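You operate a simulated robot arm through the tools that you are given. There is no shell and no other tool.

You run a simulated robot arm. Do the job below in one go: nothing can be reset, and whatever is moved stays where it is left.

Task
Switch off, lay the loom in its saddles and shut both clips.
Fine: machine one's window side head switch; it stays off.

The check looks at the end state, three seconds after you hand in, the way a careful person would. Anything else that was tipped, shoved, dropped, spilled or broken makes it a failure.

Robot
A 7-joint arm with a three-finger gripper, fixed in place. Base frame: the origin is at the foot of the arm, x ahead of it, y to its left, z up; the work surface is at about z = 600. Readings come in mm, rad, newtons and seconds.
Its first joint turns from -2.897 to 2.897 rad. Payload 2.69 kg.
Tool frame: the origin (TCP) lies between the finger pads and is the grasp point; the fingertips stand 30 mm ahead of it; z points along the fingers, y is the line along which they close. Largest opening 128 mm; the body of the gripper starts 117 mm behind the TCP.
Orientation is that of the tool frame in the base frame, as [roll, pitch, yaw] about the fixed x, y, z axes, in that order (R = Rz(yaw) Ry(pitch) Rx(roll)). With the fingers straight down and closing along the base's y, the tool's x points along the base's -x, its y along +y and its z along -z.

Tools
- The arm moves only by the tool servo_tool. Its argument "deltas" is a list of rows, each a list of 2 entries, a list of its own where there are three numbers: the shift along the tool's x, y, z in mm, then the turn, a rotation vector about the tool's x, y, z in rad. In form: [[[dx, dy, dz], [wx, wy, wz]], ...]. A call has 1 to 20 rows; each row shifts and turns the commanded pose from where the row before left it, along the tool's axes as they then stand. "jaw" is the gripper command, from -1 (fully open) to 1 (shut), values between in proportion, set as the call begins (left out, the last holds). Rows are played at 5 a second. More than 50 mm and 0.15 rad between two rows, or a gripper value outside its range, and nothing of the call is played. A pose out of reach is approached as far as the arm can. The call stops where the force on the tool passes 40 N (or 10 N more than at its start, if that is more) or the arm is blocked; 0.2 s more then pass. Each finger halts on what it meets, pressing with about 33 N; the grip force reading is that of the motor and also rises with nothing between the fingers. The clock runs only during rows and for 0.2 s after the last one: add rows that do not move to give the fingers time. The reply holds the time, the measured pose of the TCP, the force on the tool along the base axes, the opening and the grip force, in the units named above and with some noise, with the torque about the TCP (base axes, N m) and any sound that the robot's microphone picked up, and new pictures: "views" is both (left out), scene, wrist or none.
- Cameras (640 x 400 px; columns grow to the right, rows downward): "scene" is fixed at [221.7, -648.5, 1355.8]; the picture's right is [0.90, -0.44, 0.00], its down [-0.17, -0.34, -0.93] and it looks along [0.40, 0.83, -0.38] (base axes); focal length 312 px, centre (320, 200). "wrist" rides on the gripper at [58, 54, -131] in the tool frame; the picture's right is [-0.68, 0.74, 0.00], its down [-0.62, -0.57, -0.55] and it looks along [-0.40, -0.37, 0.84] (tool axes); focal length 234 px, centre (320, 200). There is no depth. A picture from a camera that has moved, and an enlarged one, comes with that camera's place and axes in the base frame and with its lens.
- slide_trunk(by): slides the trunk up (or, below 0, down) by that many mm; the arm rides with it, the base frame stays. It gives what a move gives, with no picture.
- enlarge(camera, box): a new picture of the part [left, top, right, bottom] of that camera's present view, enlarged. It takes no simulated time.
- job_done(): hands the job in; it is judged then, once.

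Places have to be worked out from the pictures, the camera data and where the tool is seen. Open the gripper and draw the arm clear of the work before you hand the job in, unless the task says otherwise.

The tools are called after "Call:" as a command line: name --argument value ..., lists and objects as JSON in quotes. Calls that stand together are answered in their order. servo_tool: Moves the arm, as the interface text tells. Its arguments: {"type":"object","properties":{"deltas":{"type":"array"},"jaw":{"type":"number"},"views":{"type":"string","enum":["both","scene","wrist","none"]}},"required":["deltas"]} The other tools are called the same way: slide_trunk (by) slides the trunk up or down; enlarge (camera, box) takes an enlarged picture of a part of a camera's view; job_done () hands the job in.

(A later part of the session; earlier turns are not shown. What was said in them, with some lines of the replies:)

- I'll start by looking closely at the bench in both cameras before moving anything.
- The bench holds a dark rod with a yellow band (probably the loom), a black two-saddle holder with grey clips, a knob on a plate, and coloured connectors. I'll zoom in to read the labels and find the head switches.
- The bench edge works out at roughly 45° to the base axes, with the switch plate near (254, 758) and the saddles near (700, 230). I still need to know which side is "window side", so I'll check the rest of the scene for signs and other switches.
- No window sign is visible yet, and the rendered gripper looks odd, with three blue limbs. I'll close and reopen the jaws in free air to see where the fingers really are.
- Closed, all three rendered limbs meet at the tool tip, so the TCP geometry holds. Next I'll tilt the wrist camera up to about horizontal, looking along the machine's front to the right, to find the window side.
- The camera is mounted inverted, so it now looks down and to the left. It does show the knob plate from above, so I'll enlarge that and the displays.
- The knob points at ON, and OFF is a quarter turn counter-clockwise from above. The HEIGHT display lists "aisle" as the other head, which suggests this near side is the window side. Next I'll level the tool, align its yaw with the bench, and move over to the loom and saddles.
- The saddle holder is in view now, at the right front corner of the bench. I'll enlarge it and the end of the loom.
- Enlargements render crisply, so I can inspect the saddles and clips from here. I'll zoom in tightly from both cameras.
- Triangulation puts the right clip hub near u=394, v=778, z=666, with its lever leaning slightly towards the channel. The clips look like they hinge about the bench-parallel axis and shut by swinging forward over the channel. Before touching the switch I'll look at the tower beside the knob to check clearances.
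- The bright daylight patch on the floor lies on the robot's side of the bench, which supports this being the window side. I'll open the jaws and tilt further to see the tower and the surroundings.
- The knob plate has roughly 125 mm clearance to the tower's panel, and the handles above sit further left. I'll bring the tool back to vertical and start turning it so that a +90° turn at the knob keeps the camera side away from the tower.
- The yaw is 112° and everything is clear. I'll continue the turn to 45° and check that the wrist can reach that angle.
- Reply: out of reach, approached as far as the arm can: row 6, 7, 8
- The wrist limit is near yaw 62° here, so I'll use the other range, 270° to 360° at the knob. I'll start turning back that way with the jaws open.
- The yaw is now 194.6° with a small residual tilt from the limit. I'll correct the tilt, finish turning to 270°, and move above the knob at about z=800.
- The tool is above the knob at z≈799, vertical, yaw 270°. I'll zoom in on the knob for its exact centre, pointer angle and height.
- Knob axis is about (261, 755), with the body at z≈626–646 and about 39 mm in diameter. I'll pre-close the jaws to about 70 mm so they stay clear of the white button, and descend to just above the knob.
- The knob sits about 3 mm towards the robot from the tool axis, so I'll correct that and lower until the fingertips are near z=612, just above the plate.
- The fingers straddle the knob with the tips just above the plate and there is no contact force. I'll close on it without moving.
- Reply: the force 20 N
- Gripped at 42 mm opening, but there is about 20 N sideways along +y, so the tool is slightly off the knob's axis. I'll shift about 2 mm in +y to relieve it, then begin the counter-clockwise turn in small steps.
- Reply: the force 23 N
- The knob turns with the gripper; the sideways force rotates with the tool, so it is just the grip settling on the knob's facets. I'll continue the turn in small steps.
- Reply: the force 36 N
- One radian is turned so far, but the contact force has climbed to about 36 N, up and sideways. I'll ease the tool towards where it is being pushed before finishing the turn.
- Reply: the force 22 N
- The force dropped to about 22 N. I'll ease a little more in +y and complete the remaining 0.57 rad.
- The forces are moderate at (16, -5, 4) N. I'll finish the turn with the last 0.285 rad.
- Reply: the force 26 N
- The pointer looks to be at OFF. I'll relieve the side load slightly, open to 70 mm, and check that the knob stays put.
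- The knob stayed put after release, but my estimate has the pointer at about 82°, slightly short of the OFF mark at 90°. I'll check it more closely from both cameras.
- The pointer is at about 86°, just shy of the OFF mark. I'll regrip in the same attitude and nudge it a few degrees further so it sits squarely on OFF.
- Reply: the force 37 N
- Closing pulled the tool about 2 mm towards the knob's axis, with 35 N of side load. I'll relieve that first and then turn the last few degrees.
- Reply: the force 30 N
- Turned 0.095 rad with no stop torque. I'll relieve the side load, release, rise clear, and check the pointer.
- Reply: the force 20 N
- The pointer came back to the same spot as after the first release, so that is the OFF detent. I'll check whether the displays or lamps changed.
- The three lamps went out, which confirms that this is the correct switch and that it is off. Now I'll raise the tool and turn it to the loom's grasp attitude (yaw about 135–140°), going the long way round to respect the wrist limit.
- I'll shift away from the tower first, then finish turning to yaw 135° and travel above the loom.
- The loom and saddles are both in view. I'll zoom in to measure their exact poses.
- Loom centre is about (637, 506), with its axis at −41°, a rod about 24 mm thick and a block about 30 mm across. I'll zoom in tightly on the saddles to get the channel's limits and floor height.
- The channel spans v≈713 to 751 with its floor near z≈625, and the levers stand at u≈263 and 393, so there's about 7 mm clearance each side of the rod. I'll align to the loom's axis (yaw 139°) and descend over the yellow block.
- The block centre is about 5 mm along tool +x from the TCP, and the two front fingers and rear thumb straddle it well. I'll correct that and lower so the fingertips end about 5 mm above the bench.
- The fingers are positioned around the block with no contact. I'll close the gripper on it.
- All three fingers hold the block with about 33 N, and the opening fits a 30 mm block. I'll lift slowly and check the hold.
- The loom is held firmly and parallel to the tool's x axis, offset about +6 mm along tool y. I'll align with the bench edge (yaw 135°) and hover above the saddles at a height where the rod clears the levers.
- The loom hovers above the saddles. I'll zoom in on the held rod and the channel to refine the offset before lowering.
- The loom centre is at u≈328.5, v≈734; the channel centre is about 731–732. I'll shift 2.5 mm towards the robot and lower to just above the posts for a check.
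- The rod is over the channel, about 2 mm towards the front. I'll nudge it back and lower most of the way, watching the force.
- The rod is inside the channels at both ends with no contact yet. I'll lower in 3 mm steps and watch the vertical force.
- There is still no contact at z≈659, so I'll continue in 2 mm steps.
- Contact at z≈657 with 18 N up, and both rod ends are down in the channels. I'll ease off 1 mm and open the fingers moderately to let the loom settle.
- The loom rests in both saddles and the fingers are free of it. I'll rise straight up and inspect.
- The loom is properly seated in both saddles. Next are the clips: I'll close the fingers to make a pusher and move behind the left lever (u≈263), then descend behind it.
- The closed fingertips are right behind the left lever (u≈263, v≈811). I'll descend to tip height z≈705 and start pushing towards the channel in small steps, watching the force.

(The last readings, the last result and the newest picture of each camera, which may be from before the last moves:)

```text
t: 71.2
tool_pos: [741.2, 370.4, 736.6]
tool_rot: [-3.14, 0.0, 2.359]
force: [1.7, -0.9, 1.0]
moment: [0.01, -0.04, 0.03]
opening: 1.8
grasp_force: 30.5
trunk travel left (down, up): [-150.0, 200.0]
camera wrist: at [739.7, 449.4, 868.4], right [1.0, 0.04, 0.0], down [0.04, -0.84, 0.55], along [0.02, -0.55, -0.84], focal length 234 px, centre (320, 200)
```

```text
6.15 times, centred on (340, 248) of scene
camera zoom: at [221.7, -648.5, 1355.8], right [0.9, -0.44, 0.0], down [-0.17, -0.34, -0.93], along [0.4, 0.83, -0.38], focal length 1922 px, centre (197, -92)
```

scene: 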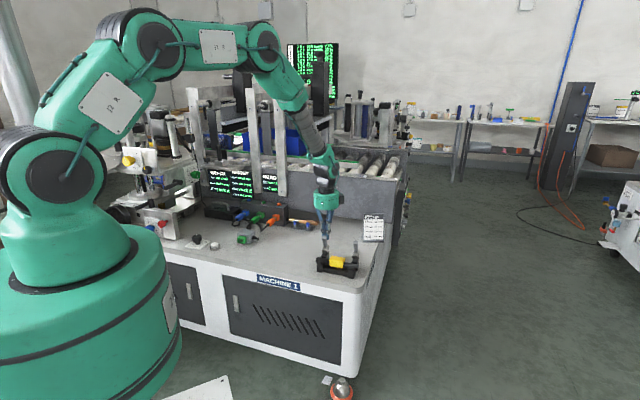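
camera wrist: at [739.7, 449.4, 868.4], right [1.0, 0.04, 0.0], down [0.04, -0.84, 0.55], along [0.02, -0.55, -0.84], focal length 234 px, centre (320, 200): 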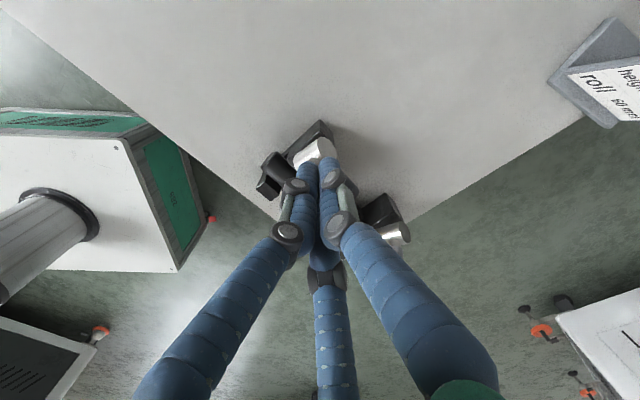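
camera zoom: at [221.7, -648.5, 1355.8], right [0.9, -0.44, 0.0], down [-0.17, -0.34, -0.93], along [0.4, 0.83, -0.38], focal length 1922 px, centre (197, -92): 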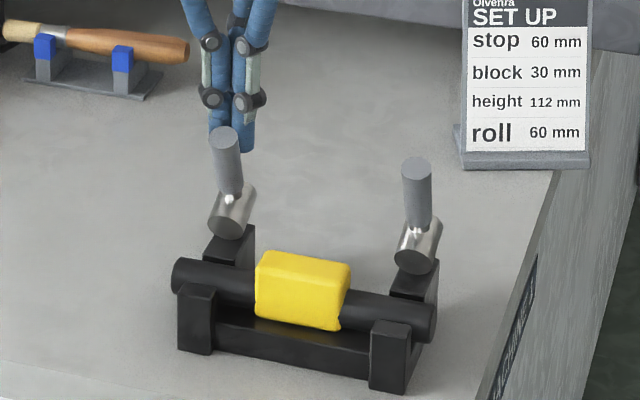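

The tips are now just behind the lever with no significant force. I'll keep pushing in small steps.

Call:
servo_tool --deltas '[[[0, -4, 0], [0, 0, 0]], [[0, -4, 0], [0, 0, 0]], [[0, 0, 0], [0, 0, 0]]]' --views "none"

Call:
servo_tool --deltas '[[[0, -4, 0], [0, 0, 0]], [[0, -4, 0], [0, 0, 0]], [[0, 0, 0], [0, 0, 0]]]' --views "both"

Call:
enlarge --camera "scene" --box '[310, 215, 370, 280]'

```text
t: 72.0
tool_pos: [736.6, 364.6, 737.4]
tool_rot: [-3.14, 0.002, 2.358]
force: [0.5, 1.1, -0.2]
moment: [0.0, 0.02, 0.0]
opening: 2.0
grasp_force: 31.5
trunk travel left (down, up): [-150.0, 200.0]
```

```text
t: 72.8
tool_pos: [729.5, 358.2, 736.6]
tool_rot: [3.141, -0.001, 2.359]
force: [0.6, -0.3, 0.6]
moment: [0.02, -0.01, -0.01]
opening: 2.0
grasp_force: 31.6
trunk travel left (down, up): [-150.0, 200.0]
camera wrist: at [727.6, 437.7, 867.8], right [1.0, 0.04, 0.0], down [0.04, -0.84, 0.55], along [0.02, -0.55, -0.84], focal length 234 px, centre (320, 200)
```

scene: 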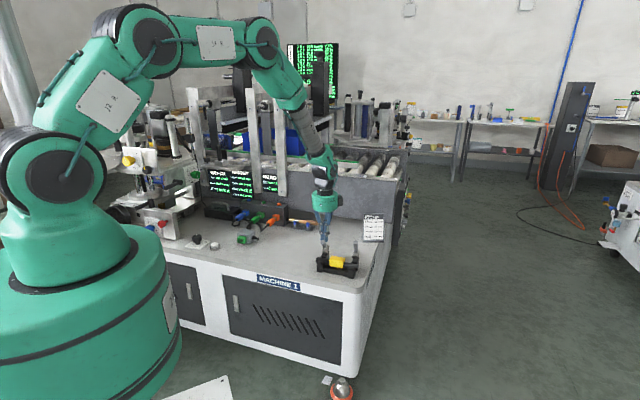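
wrist: 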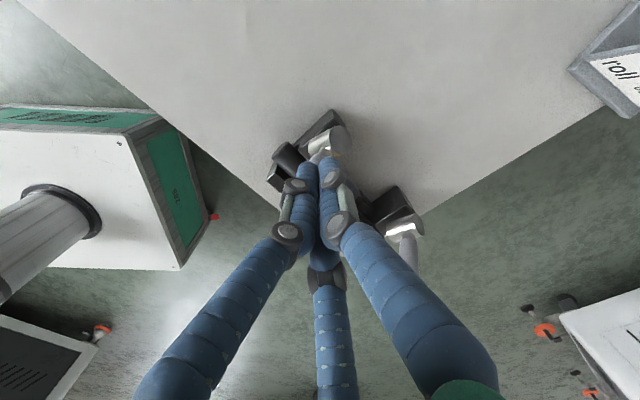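

```text
6.15 times, centred on (340, 248) of scene
camera zoom: at [221.7, -648.5, 1355.8], right [0.9, -0.44, 0.0], down [-0.17, -0.34, -0.93], along [0.4, 0.83, -0.38], focal length 1922 px, centre (197, -92)
```

zoom: 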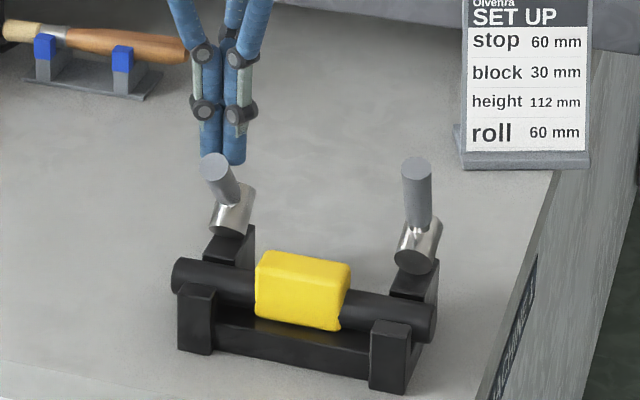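

The left lever is swinging forward easily, which confirms the hinge direction. I'll follow its arc forward and down.

Call:
servo_tool --deltas '[[[0, -4, 1], [0, 0, 0]], [[0, -4, 1], [0, 0, 0]], [[0, -4, 2], [0, 0, 0]], [[0, -4, 2], [0, 0, 0]], [[0, 0, 0], [0, 0, 0]]]' --views "none"

Call:
servo_tool --deltas '[[[0, -4, 2], [0, 0, 0]], [[0, -3, 3], [0, 0, 0]], [[0, 0, 0], [0, 0, 0]]]' --views "both"

Call:
enlarge --camera "scene" --box '[310, 215, 370, 280]'

```text
t: 74.0
tool_pos: [718.7, 346.9, 730.9]
tool_rot: [3.142, 0.0, 2.358]
force: [0.5, -0.6, 1.3]
moment: [0.02, -0.02, 0.02]
opening: 2.4
grasp_force: 31.2
trunk travel left (down, up): [-150.0, 200.0]
```

```text
t: 74.8
tool_pos: [712.5, 342.9, 725.4]
tool_rot: [-3.141, -0.002, 2.358]
force: [0.6, -0.4, -0.3]
moment: [-0.01, 0.02, -0.03]
opening: 2.1
grasp_force: 30.8
trunk travel left (down, up): [-150.0, 200.0]
camera wrist: at [711.7, 421.9, 856.6], right [1.0, 0.04, 0.0], down [0.04, -0.84, 0.55], along [0.02, -0.55, -0.84], focal length 234 px, centre (320, 200)
```

scene: 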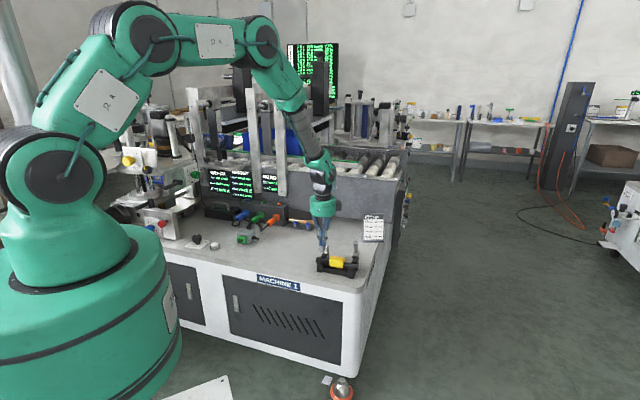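
wrist: 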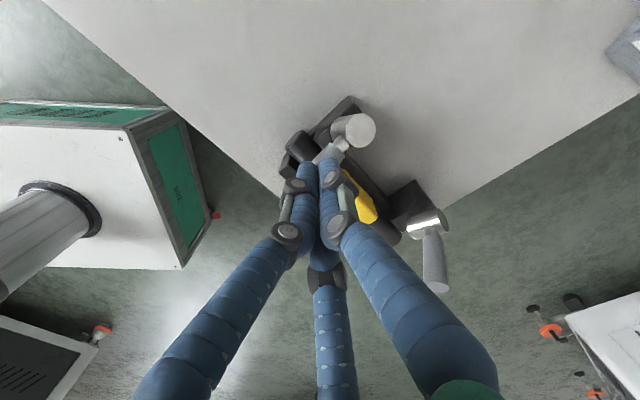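

```text
6.15 times, centred on (340, 248) of scene
camera zoom: at [221.7, -648.5, 1355.8], right [0.9, -0.44, 0.0], down [-0.17, -0.34, -0.93], along [0.4, 0.83, -0.38], focal length 1922 px, centre (197, -92)
```

zoom: 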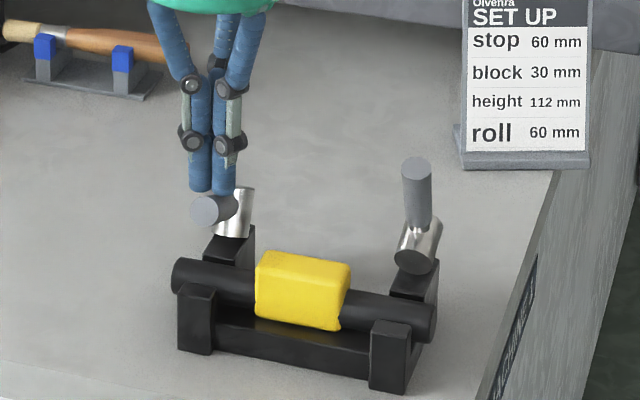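

The lever is nearly horizontal now. I'll keep pushing down over the channel.

Call:
servo_tool --deltas '[[[0, -4, 4], [0, 0, 0]], [[0, -3, 4], [0, 0, 0]], [[0, -2, 4], [0, 0, 0]], [[0, 0, 0], [0, 0, 0]]]' --views "none"

Call:
servo_tool --deltas '[[[0, -2, 4], [0, 0, 0]], [[0, 0, 3], [0, 0, 0]], [[0, 0, 0], [0, 0, 0]]]' --views "both"

Call:
enlarge --camera "scene" --box '[310, 215, 370, 280]'

```text
t: 75.8
tool_pos: [708.7, 336.9, 713.7]
tool_rot: [-3.141, 0.0, 2.358]
force: [-0.9, -0.7, 0.8]
moment: [-0.02, 0.0, -0.01]
opening: 2.0
grasp_force: 31.6
trunk travel left (down, up): [-150.0, 200.0]
```

```text
t: 76.6
tool_pos: [706.7, 334.8, 706.8]
tool_rot: [-3.141, 0.0, 2.358]
force: [0.3, 0.5, 0.3]
moment: [0.0, 0.0, -0.02]
opening: 2.1
grasp_force: 31.2
trunk travel left (down, up): [-150.0, 200.0]
camera wrist: at [704.1, 414.8, 838.0], right [1.0, 0.04, 0.0], down [0.04, -0.84, 0.55], along [0.02, -0.55, -0.84], focal length 234 px, centre (320, 200)
```

scene: 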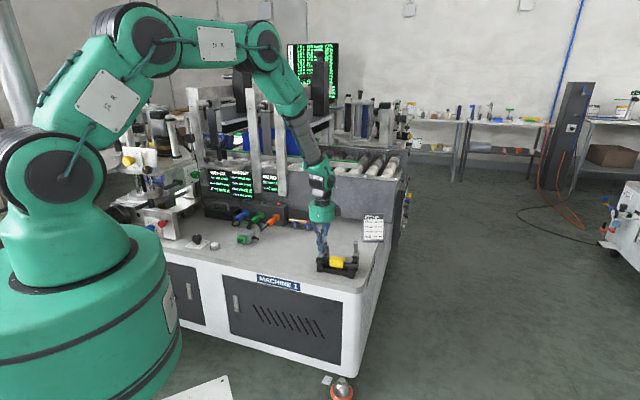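
wrist: 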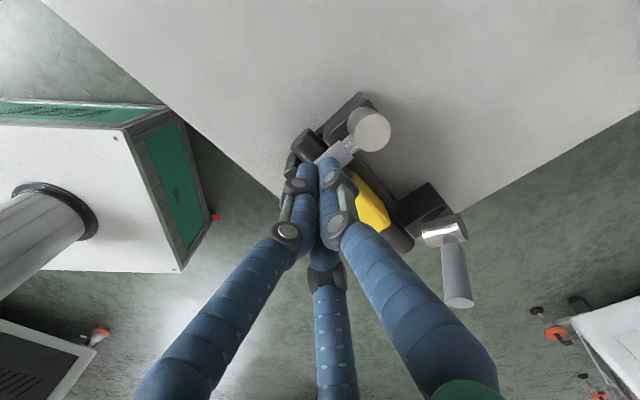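

```text
6.15 times, centred on (340, 248) of scene
camera zoom: at [221.7, -648.5, 1355.8], right [0.9, -0.44, 0.0], down [-0.17, -0.34, -0.93], along [0.4, 0.83, -0.38], focal length 1922 px, centre (197, -92)
```

zoom: 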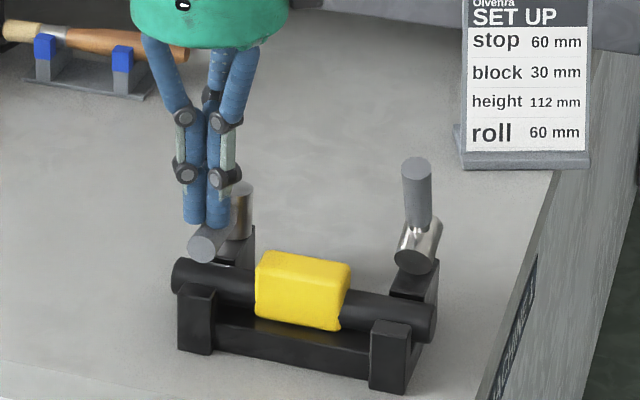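

The lever lies across the rod and the force is still near zero. I'll press down in small steps until it seats.

Call:
servo_tool --deltas '[[[0, 0, 3], [0, 0, 0]], [[0, 0, 3], [0, 0, 0]], [[0, 0, 0], [0, 0, 0]]]' --views "none"

Call:
servo_tool --deltas '[[[0, 0, 3], [0, 0, 0]], [[0, 0, 0], [0, 0, 0]]]' --views "both"

Call:
enlarge --camera "scene" --box '[310, 215, 370, 280]'

```text
t: 77.4
tool_pos: [705.5, 336.2, 701.8]
tool_rot: [3.141, 0.0, 2.357]
force: [-0.6, -4.6, 12.3]
moment: [0.0, -0.13, -0.01]
opening: 2.2
grasp_force: 31.5
trunk travel left (down, up): [-150.0, 200.0]
```

```text
t: 77.9
tool_pos: [708.7, 336.3, 701.2]
tool_rot: [3.134, 0.003, 2.356]
force: [-5.2, -0.8, 16.9]
moment: [0.14, -0.12, 0.13]
opening: 2.0
grasp_force: 31.7
trunk travel left (down, up): [-150.0, 200.0]
stopped in row 2: the force on the tool passed its limit at 43 N (the readings are from after the stop); the commanded pose is now the measured one
camera wrist: at [705.3, 415.4, 833.5], right [1.0, 0.04, 0.01], down [0.03, -0.84, 0.55], along [0.03, -0.55, -0.84], focal length 234 px, centre (320, 200)
```

scene: 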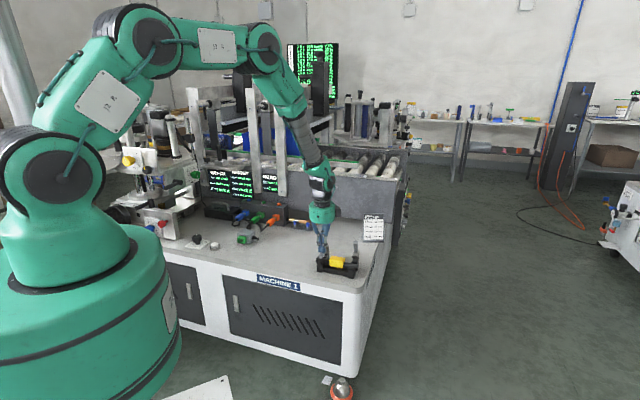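
wrist: 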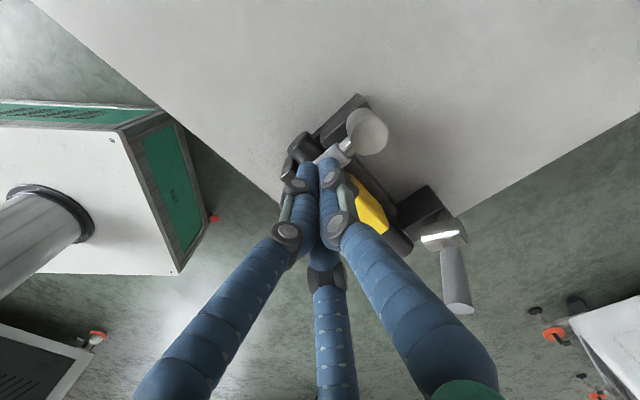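

```text
6.15 times, centred on (340, 248) of scene
camera zoom: at [221.7, -648.5, 1355.8], right [0.9, -0.44, 0.0], down [-0.17, -0.34, -0.93], along [0.4, 0.83, -0.38], focal length 1922 px, centre (197, -92)
```

zoom: 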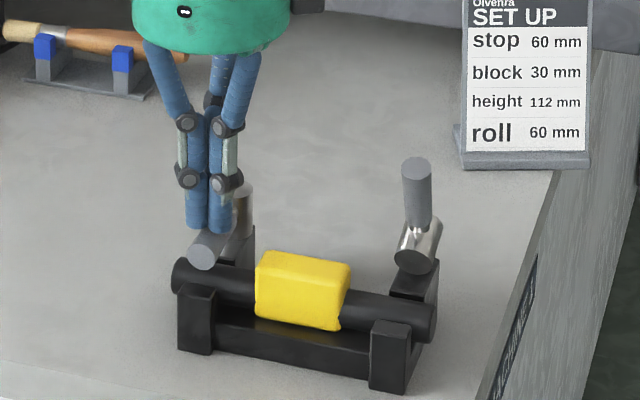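

The lever has reached a hard stop, and 43 N halted the press. I'll lift away and check whether it stays down.

Call:
servo_tool --deltas '[[[0, 0, -10], [0, 0, 0]], [[0, 0, -20], [0, 0, 0]], [[0, 0, -30], [0, 0, 0]], [[0, 0, -30], [0, 0, 0]], [[0, 0, 0], [0, 0, 0]]]' --views "both"

Call:
enlarge --camera "scene" --box '[310, 225, 370, 280]'

Call:
enlarge --camera "wrist" --box '[240, 60, 420, 240]'

```text
t: 79.1
tool_pos: [706.6, 335.4, 789.1]
tool_rot: [3.138, 0.0, 2.359]
force: [-0.2, -0.3, 0.8]
moment: [0.01, -0.03, -0.01]
opening: 2.2
grasp_force: 31.0
trunk travel left (down, up): [-150.0, 200.0]
camera wrist: at [703.9, 414.3, 920.9], right [1.0, 0.04, 0.0], down [0.04, -0.84, 0.55], along [0.03, -0.55, -0.84], focal length 234 px, centre (320, 200)
```

scene: 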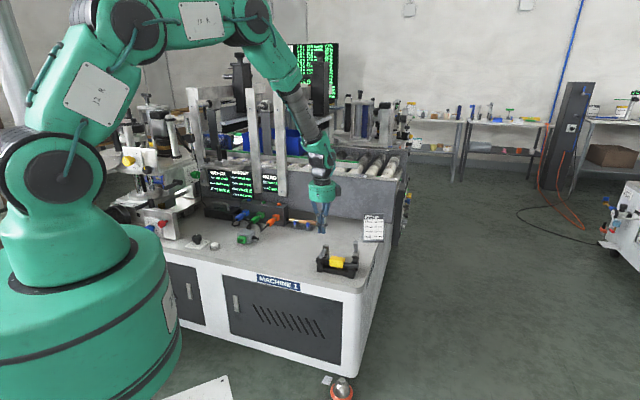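
wrist: 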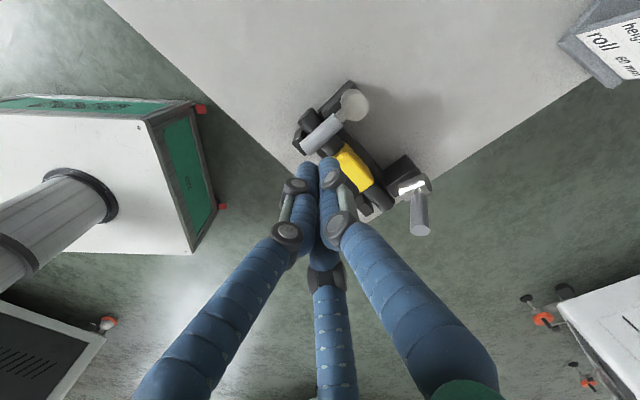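

```text
7.27 times, centred on (340, 252) of scene
camera zoom: at [221.7, -648.5, 1355.8], right [0.9, -0.44, 0.0], down [-0.17, -0.34, -0.93], along [0.4, 0.83, -0.38], focal length 2272 px, centre (174, -182)
```

zoom: 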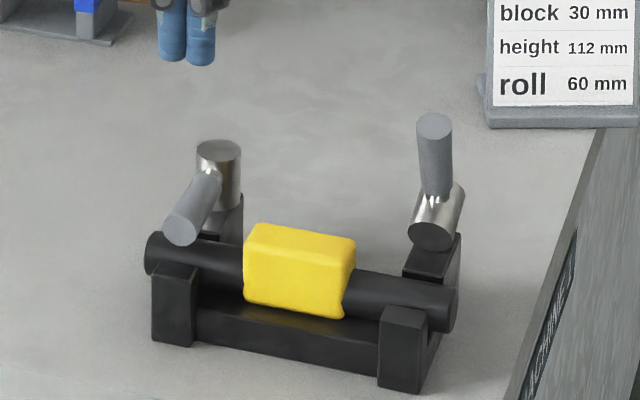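

```text
2.22 times, centred on (330, 150) of wrist
camera zoom: at [703.9, 414.3, 920.9], right [1.0, 0.04, 0.0], down [0.04, -0.84, 0.55], along [0.03, -0.55, -0.84], focal length 520 px, centre (298, 311)
```

zoom: 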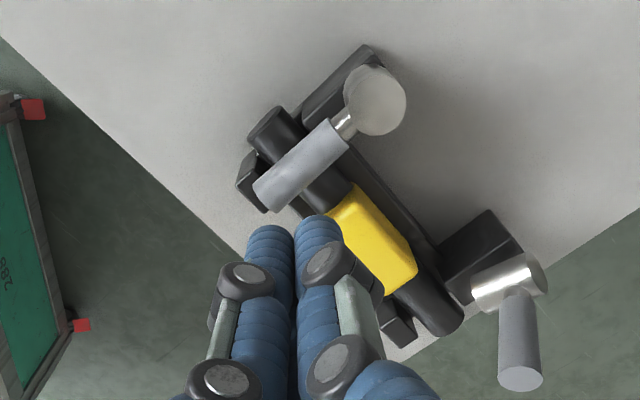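

The left clip stays down across the loom. Now I'll do the right clip the same way: move back, over to u≈393.5 behind it, and descend.

Call:
servo_tool --deltas '[[[0, 37, 0], [0, 0, 0]], [[0, 37, 0], [0, 0, 0]], [[-43.5, 0, 0], [0, 0, 0]], [[-43.5, 0, 0], [0, 0, 0]], [[-43.5, 0, 0], [0, 0, 0]], [[0, 0, 27], [0, 0, 0]], [[0, 0, 27], [0, 0, 0]], [[0, 0, 0], [0, 0, 0]]]' --views "both"

Call:
enlarge --camera "scene" --box '[310, 215, 380, 280]'

Call:
enlarge --camera "wrist" --box '[220, 90, 400, 260]'

```text
t: 80.9
tool_pos: [852.9, 295.6, 734.2]
tool_rot: [3.14, -0.001, 2.357]
force: [-0.1, -0.7, -0.3]
moment: [-0.06, 0.04, -0.01]
opening: 2.2
grasp_force: 31.5
trunk travel left (down, up): [-150.0, 200.0]
camera wrist: at [851.5, 374.2, 865.9], right [1.0, 0.04, 0.0], down [0.04, -0.84, 0.55], along [0.03, -0.55, -0.84], focal length 234 px, centre (320, 200)
```

scene: 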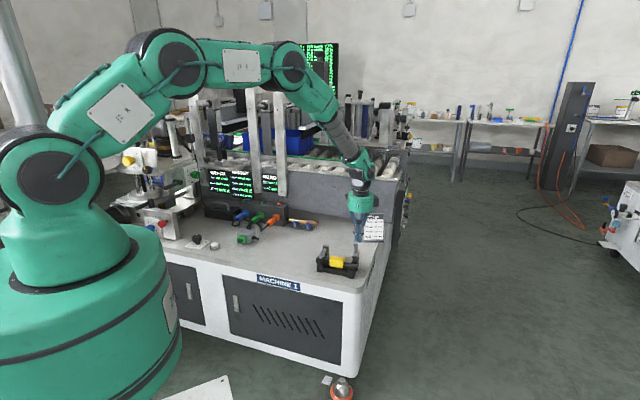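
wrist: 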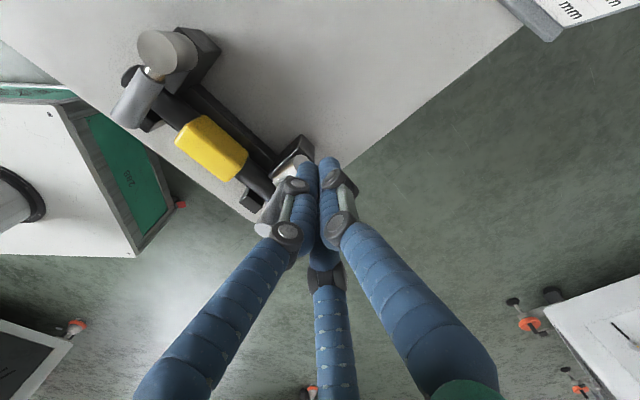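

```text
6.15 times, centred on (345, 248) of scene
camera zoom: at [221.7, -648.5, 1355.8], right [0.9, -0.44, 0.0], down [-0.17, -0.34, -0.93], along [0.4, 0.83, -0.38], focal length 1922 px, centre (166, -92)
```

zoom: 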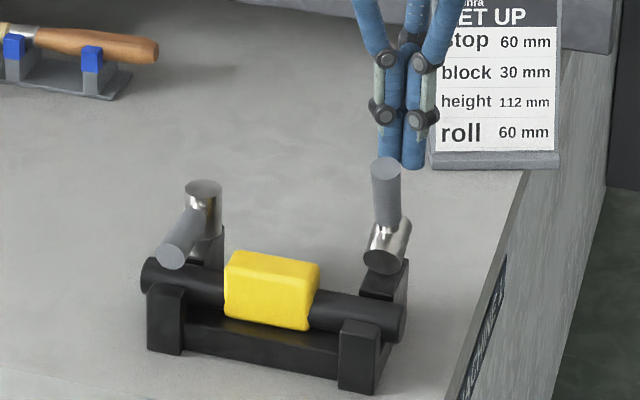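

```text
2.35 times, centred on (310, 175) of wrist
camera zoom: at [851.5, 374.2, 865.9], right [1.0, 0.04, 0.0], down [0.04, -0.84, 0.55], along [0.03, -0.55, -0.84], focal length 551 px, centre (344, 259)
```

zoom: 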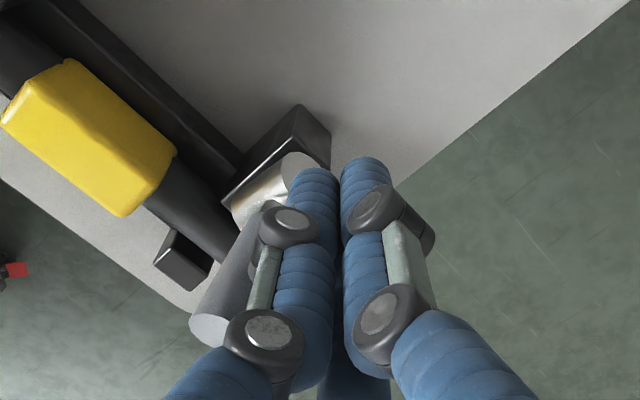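

The tips are aligned behind the right lever with no contact (u≈395). I'll push forward in the same sequence.

Call:
servo_tool --deltas '[[[2, -8, 0], [0, 0, 0]], [[0, -7, 0], [0, 0, 0]], [[0, -6, 0], [0, 0, 0]], [[0, -6, 0], [0, 0, 0]], [[0, -4, 0], [0, 0, 0]], [[0, -4, 0], [0, 0, 0]], [[0, -4, 0], [0, 0, 0]], [[0, -4, 0], [0, 0, 0]], [[0, 0, 0], [0, 0, 0]]]' --views "scene"

Call:
enlarge --camera "scene" --box '[310, 215, 380, 280]'

```text
t: 82.9
tool_pos: [819.8, 267.5, 734.5]
tool_rot: [3.14, -0.001, 2.36]
force: [1.4, 0.6, 0.8]
moment: [0.02, 0.02, 0.01]
opening: 2.2
grasp_force: 31.5
trunk travel left (down, up): [-150.0, 200.0]
```

scene: 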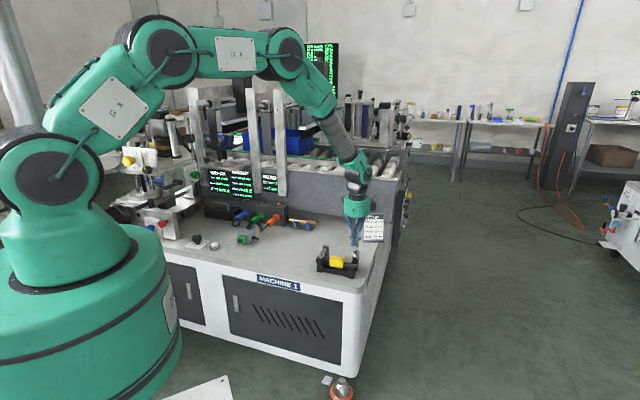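

```text
6.15 times, centred on (345, 248) of scene
camera zoom: at [221.7, -648.5, 1355.8], right [0.9, -0.44, 0.0], down [-0.17, -0.34, -0.93], along [0.4, 0.83, -0.38], focal length 1922 px, centre (166, -92)
```

zoom: 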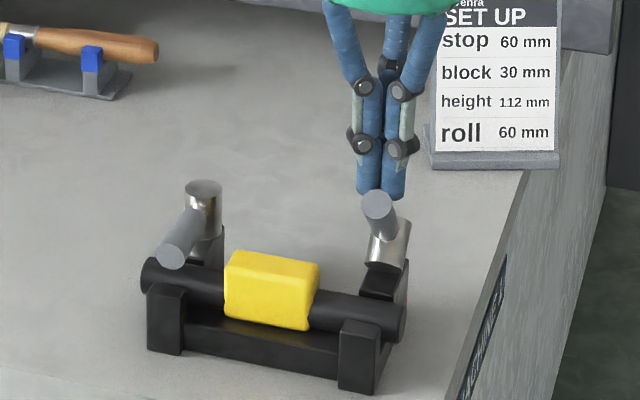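

The right lever is tipping forward as the left did. I'll follow the arc forward and down.

Call:
servo_tool --deltas '[[[0, -4, 1], [0, 0, 0]], [[0, -4, 1], [0, 0, 0]], [[0, -4, 2], [0, 0, 0]], [[0, -4, 2], [0, 0, 0]], [[0, -4, 2], [0, 0, 0]], [[0, -3, 3], [0, 0, 0]], [[0, -4, 4], [0, 0, 0]], [[0, -3, 4], [0, 0, 0]], [[0, -2, 4], [0, 0, 0]], [[0, -1, 4], [0, 0, 0]], [[0, 0, 0], [0, 0, 0]]]' --views "both"

Call:
enlarge --camera "scene" --box '[310, 215, 380, 280]'

```text
t: 85.3
tool_pos: [796.8, 244.6, 709.8]
tool_rot: [3.139, 0.0, 2.358]
force: [-0.7, 0.6, 0.7]
moment: [0.0, 0.02, 0.02]
opening: 2.2
grasp_force: 31.2
trunk travel left (down, up): [-150.0, 200.0]
camera wrist: at [794.4, 322.8, 840.3], right [1.0, 0.04, 0.0], down [0.04, -0.84, 0.55], along [0.03, -0.55, -0.84], focal length 234 px, centre (320, 200)
```

scene: 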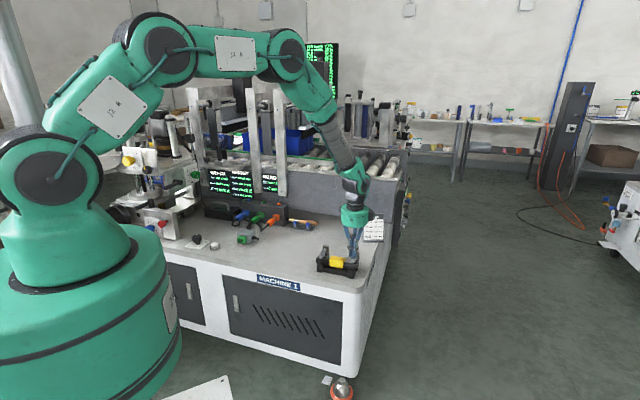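
wrist: 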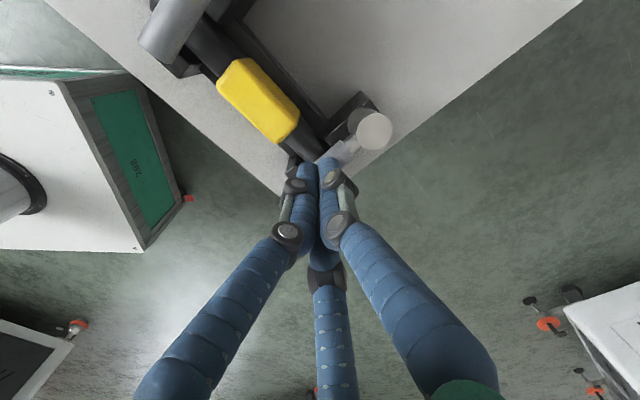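

```text
6.15 times, centred on (345, 248) of scene
camera zoom: at [221.7, -648.5, 1355.8], right [0.9, -0.44, 0.0], down [-0.17, -0.34, -0.93], along [0.4, 0.83, -0.38], focal length 1922 px, centre (166, -92)
```

zoom: 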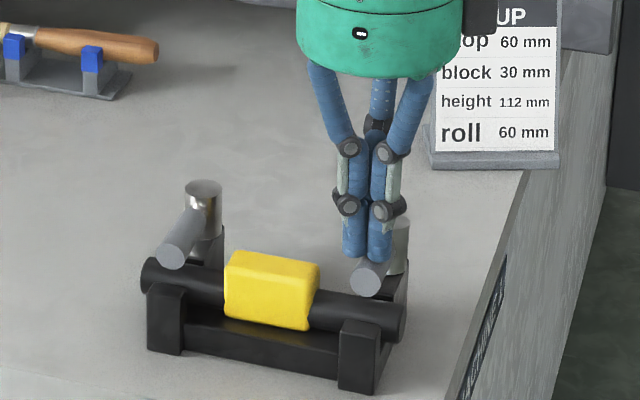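

The right lever is nearly horizontal. I'll press down in small steps until it reaches its stop.

Call:
servo_tool --deltas '[[[0, 0, 3], [0, 0, 0]], [[0, 0, 3], [0, 0, 0]], [[0, 0, 0], [0, 0, 0]]]' --views "none"

Call:
servo_tool --deltas '[[[0, 0, 2], [0, 0, 0]], [[0, 0, 0], [0, 0, 0]]]' --views "none"

Call:
servo_tool --deltas '[[[0, 0, 2], [0, 0, 0]], [[0, 0, 0], [0, 0, 0]]]' --views "none"

```text
t: 86.1
tool_pos: [796.9, 244.6, 703.2]
tool_rot: [3.14, 0.0, 2.359]
force: [0.6, 0.0, 0.2]
moment: [-0.01, 0.01, 0.01]
opening: 2.1
grasp_force: 31.4
trunk travel left (down, up): [-150.0, 200.0]
```

```text
t: 86.7
tool_pos: [798.7, 244.3, 702.0]
tool_rot: [3.139, 0.002, 2.357]
force: [-3.4, -1.6, 10.7]
moment: [0.04, -0.06, 0.01]
opening: 2.3
grasp_force: 32.2
trunk travel left (down, up): [-150.0, 200.0]
```

```text
t: 87.3
tool_pos: [797.7, 244.0, 701.7]
tool_rot: [3.137, 0.002, 2.357]
force: [-9.7, -5.7, 31.7]
moment: [0.08, -0.04, 0.01]
opening: 6.1
grasp_force: 30.8
trunk travel left (down, up): [-150.0, 200.0]
```

The right lever reached the same hard stop as the left (z≈701.7, 32 N). I'll lift away and inspect both clips.

Call:
servo_tool --deltas '[[[0, 0, -6], [0, 0, 0]], [[0, 0, -20], [0, 0, 0]], [[0, 0, -35], [0, 0, 0]], [[0, 0, -40], [0, 0, 0]], [[0, 0, -40], [0, 0, 0]], [[0, 0, 0], [0, 0, 0]]]' --views "both"

Call:
enlarge --camera "scene" --box '[315, 235, 370, 282]'

Call:
enlarge --camera "wrist" --box '[200, 60, 400, 200]'

```text
t: 88.7
tool_pos: [796.6, 241.3, 839.3]
tool_rot: [3.14, 0.003, 2.357]
force: [0.5, -0.4, 0.8]
moment: [-0.02, -0.04, 0.0]
opening: 2.1
grasp_force: 31.7
trunk travel left (down, up): [-150.0, 200.0]
camera wrist: at [794.7, 320.6, 971.6], right [1.0, 0.04, 0.0], down [0.04, -0.84, 0.55], along [0.03, -0.55, -0.84], focal length 234 px, centre (320, 200)
```

scene: 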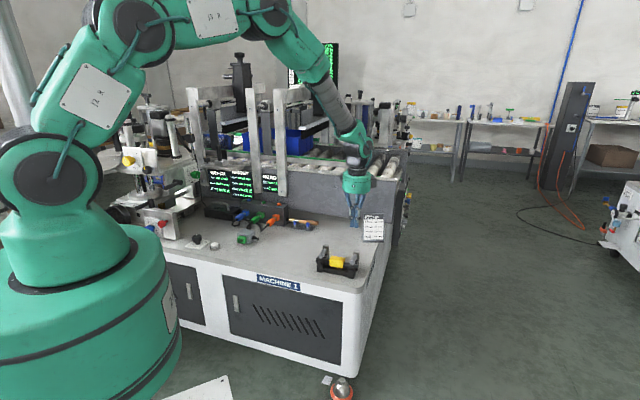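
wrist: 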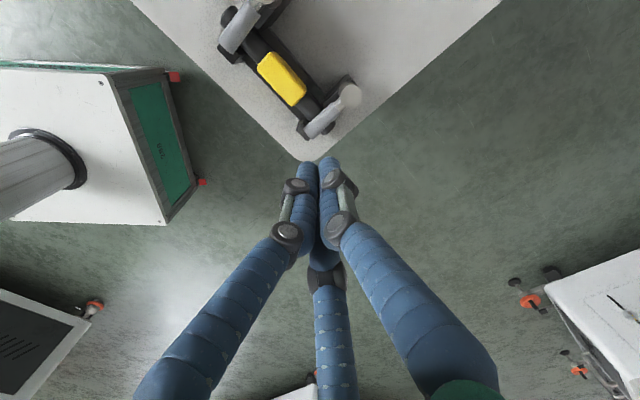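

```text
8.51 times, centred on (342, 258) of scene
camera zoom: at [221.7, -648.5, 1355.8], right [0.9, -0.44, 0.0], down [-0.17, -0.34, -0.93], along [0.4, 0.83, -0.38], focal length 2658 px, centre (128, -298)
```

zoom: 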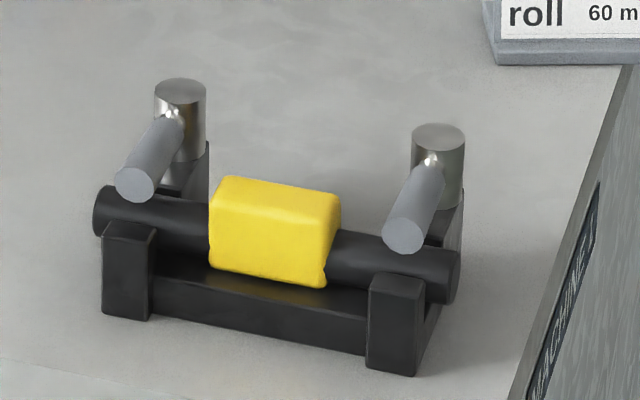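

```text
2.86 times, centred on (300, 130) of wrist
camera zoom: at [794.7, 320.6, 971.6], right [1.0, 0.04, 0.0], down [0.04, -0.84, 0.55], along [0.03, -0.55, -0.84], focal length 669 px, centre (377, 400)
```

zoom: 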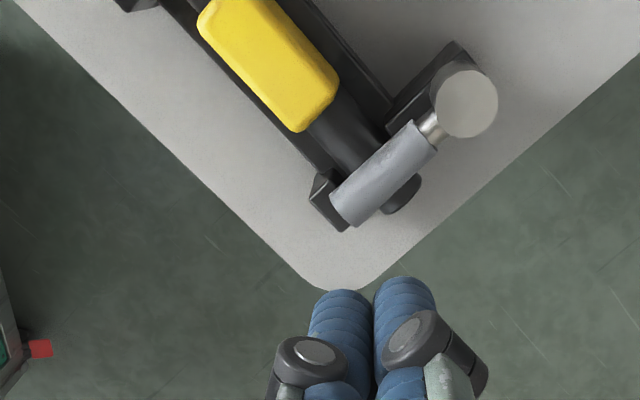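

Both clips are down across the loom with their hubs upright. I'll open the gripper, raise the arm, and draw back clear of the bench, then do a final check of everything.

Call:
servo_tool --deltas '[[[0, 0, -40], [0, 0, 0]], [[0, 0, -40], [0, 0, 0]], [[0, 0, -30], [0, 0, 0]], [[30, -35, 0], [0, 0, 0]], [[30, -35, 0], [0, 0, 0]], [[30, -35, 0], [0, 0, 0]], [[30, -35, 0], [0, 0, 0]], [[0, 0, 0], [0, 0, 0]]]' --jaw -1 --views "both"

Call:
enlarge --camera "scene" --box '[315, 235, 370, 282]'

Call:
enlarge --camera "scene" --box '[170, 160, 330, 270]'

Call:
enlarge --camera "scene" --box '[185, 230, 215, 252]'

```text
t: 90.5
tool_pos: [612.9, 227.2, 949.9]
tool_rot: [3.139, 0.0, 2.358]
force: [-0.2, 0.2, -0.3]
moment: [0.0, -0.06, 0.01]
opening: 127.8
grasp_force: 0.2
trunk travel left (down, up): [-150.0, 200.0]
camera wrist: at [610.4, 306.5, 1081.9], right [1.0, 0.04, 0.0], down [0.04, -0.84, 0.55], along [0.03, -0.55, -0.84], focal length 234 px, centre (320, 200)
```

scene: 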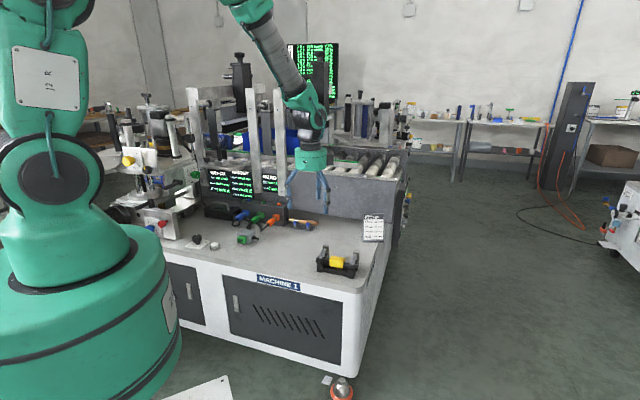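
wrist: 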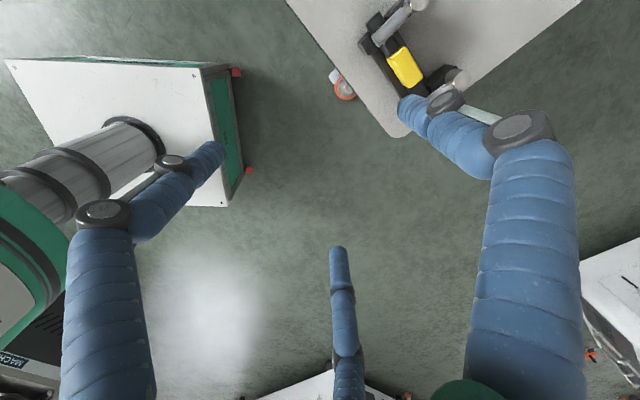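

```text
8.51 times, centred on (342, 258) of scene
camera zoom: at [221.7, -648.5, 1355.8], right [0.9, -0.44, 0.0], down [-0.17, -0.34, -0.93], along [0.4, 0.83, -0.38], focal length 2658 px, centre (128, -298)
```

zoom: 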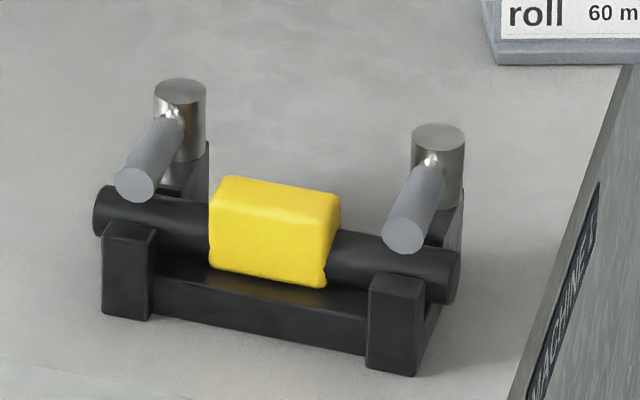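

```text
3.64 times, centred on (250, 215) of scene
camera zoom: at [221.7, -648.5, 1355.8], right [0.9, -0.44, 0.0], down [-0.17, -0.34, -0.93], along [0.4, 0.83, -0.38], focal length 1136 px, centre (574, 146)
```

zoom: 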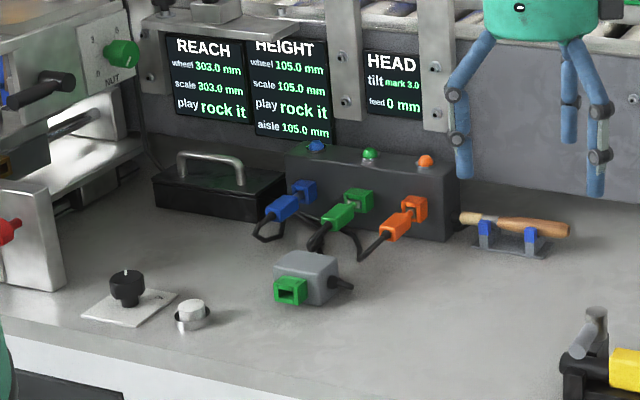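

```text
16.00 times, centred on (200, 241) of scene
camera zoom: at [221.7, -648.5, 1355.8], right [0.9, -0.44, 0.0], down [-0.17, -0.34, -0.93], along [0.4, 0.83, -0.38], focal length 4997 px, centre (2240, -456)
```

zoom: 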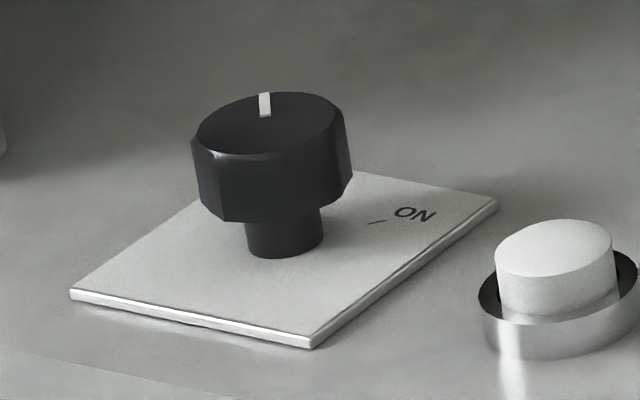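

Everything checks out: the switch is on OFF with the lamps dark, the loom is in both saddles, both clips are shut, and nothing else has moved. The gripper is open and the arm is clear in front of the bench, so I'm handing the job in.

Call:
job_done

```text
The job is handed in.
```

I turned the head switch off, laid the loom in its saddles and shut both clips, then handed the job in. No result came back from the check.

- **Switch:** it is at OFF and stayed there when I let go. The blue, green and orange lamps on the connector box went out when it turned. I saw no sign marking the window side. I chose this switch because its side's display lists "aisle" as the other head, daylight falls on this side, and the arm could reach it.
- **Loom:** I took the black rod with the yellow block to be the loom. It is down in both channels, with the block between the saddles.
- **Clips:** both levers are swung over the rod and pressed to a hard stop. They stayed down after I lifted away.

Nothing else on the bench looked moved in the last pictures. The gripper is open and the arm is back, clear of the bench.
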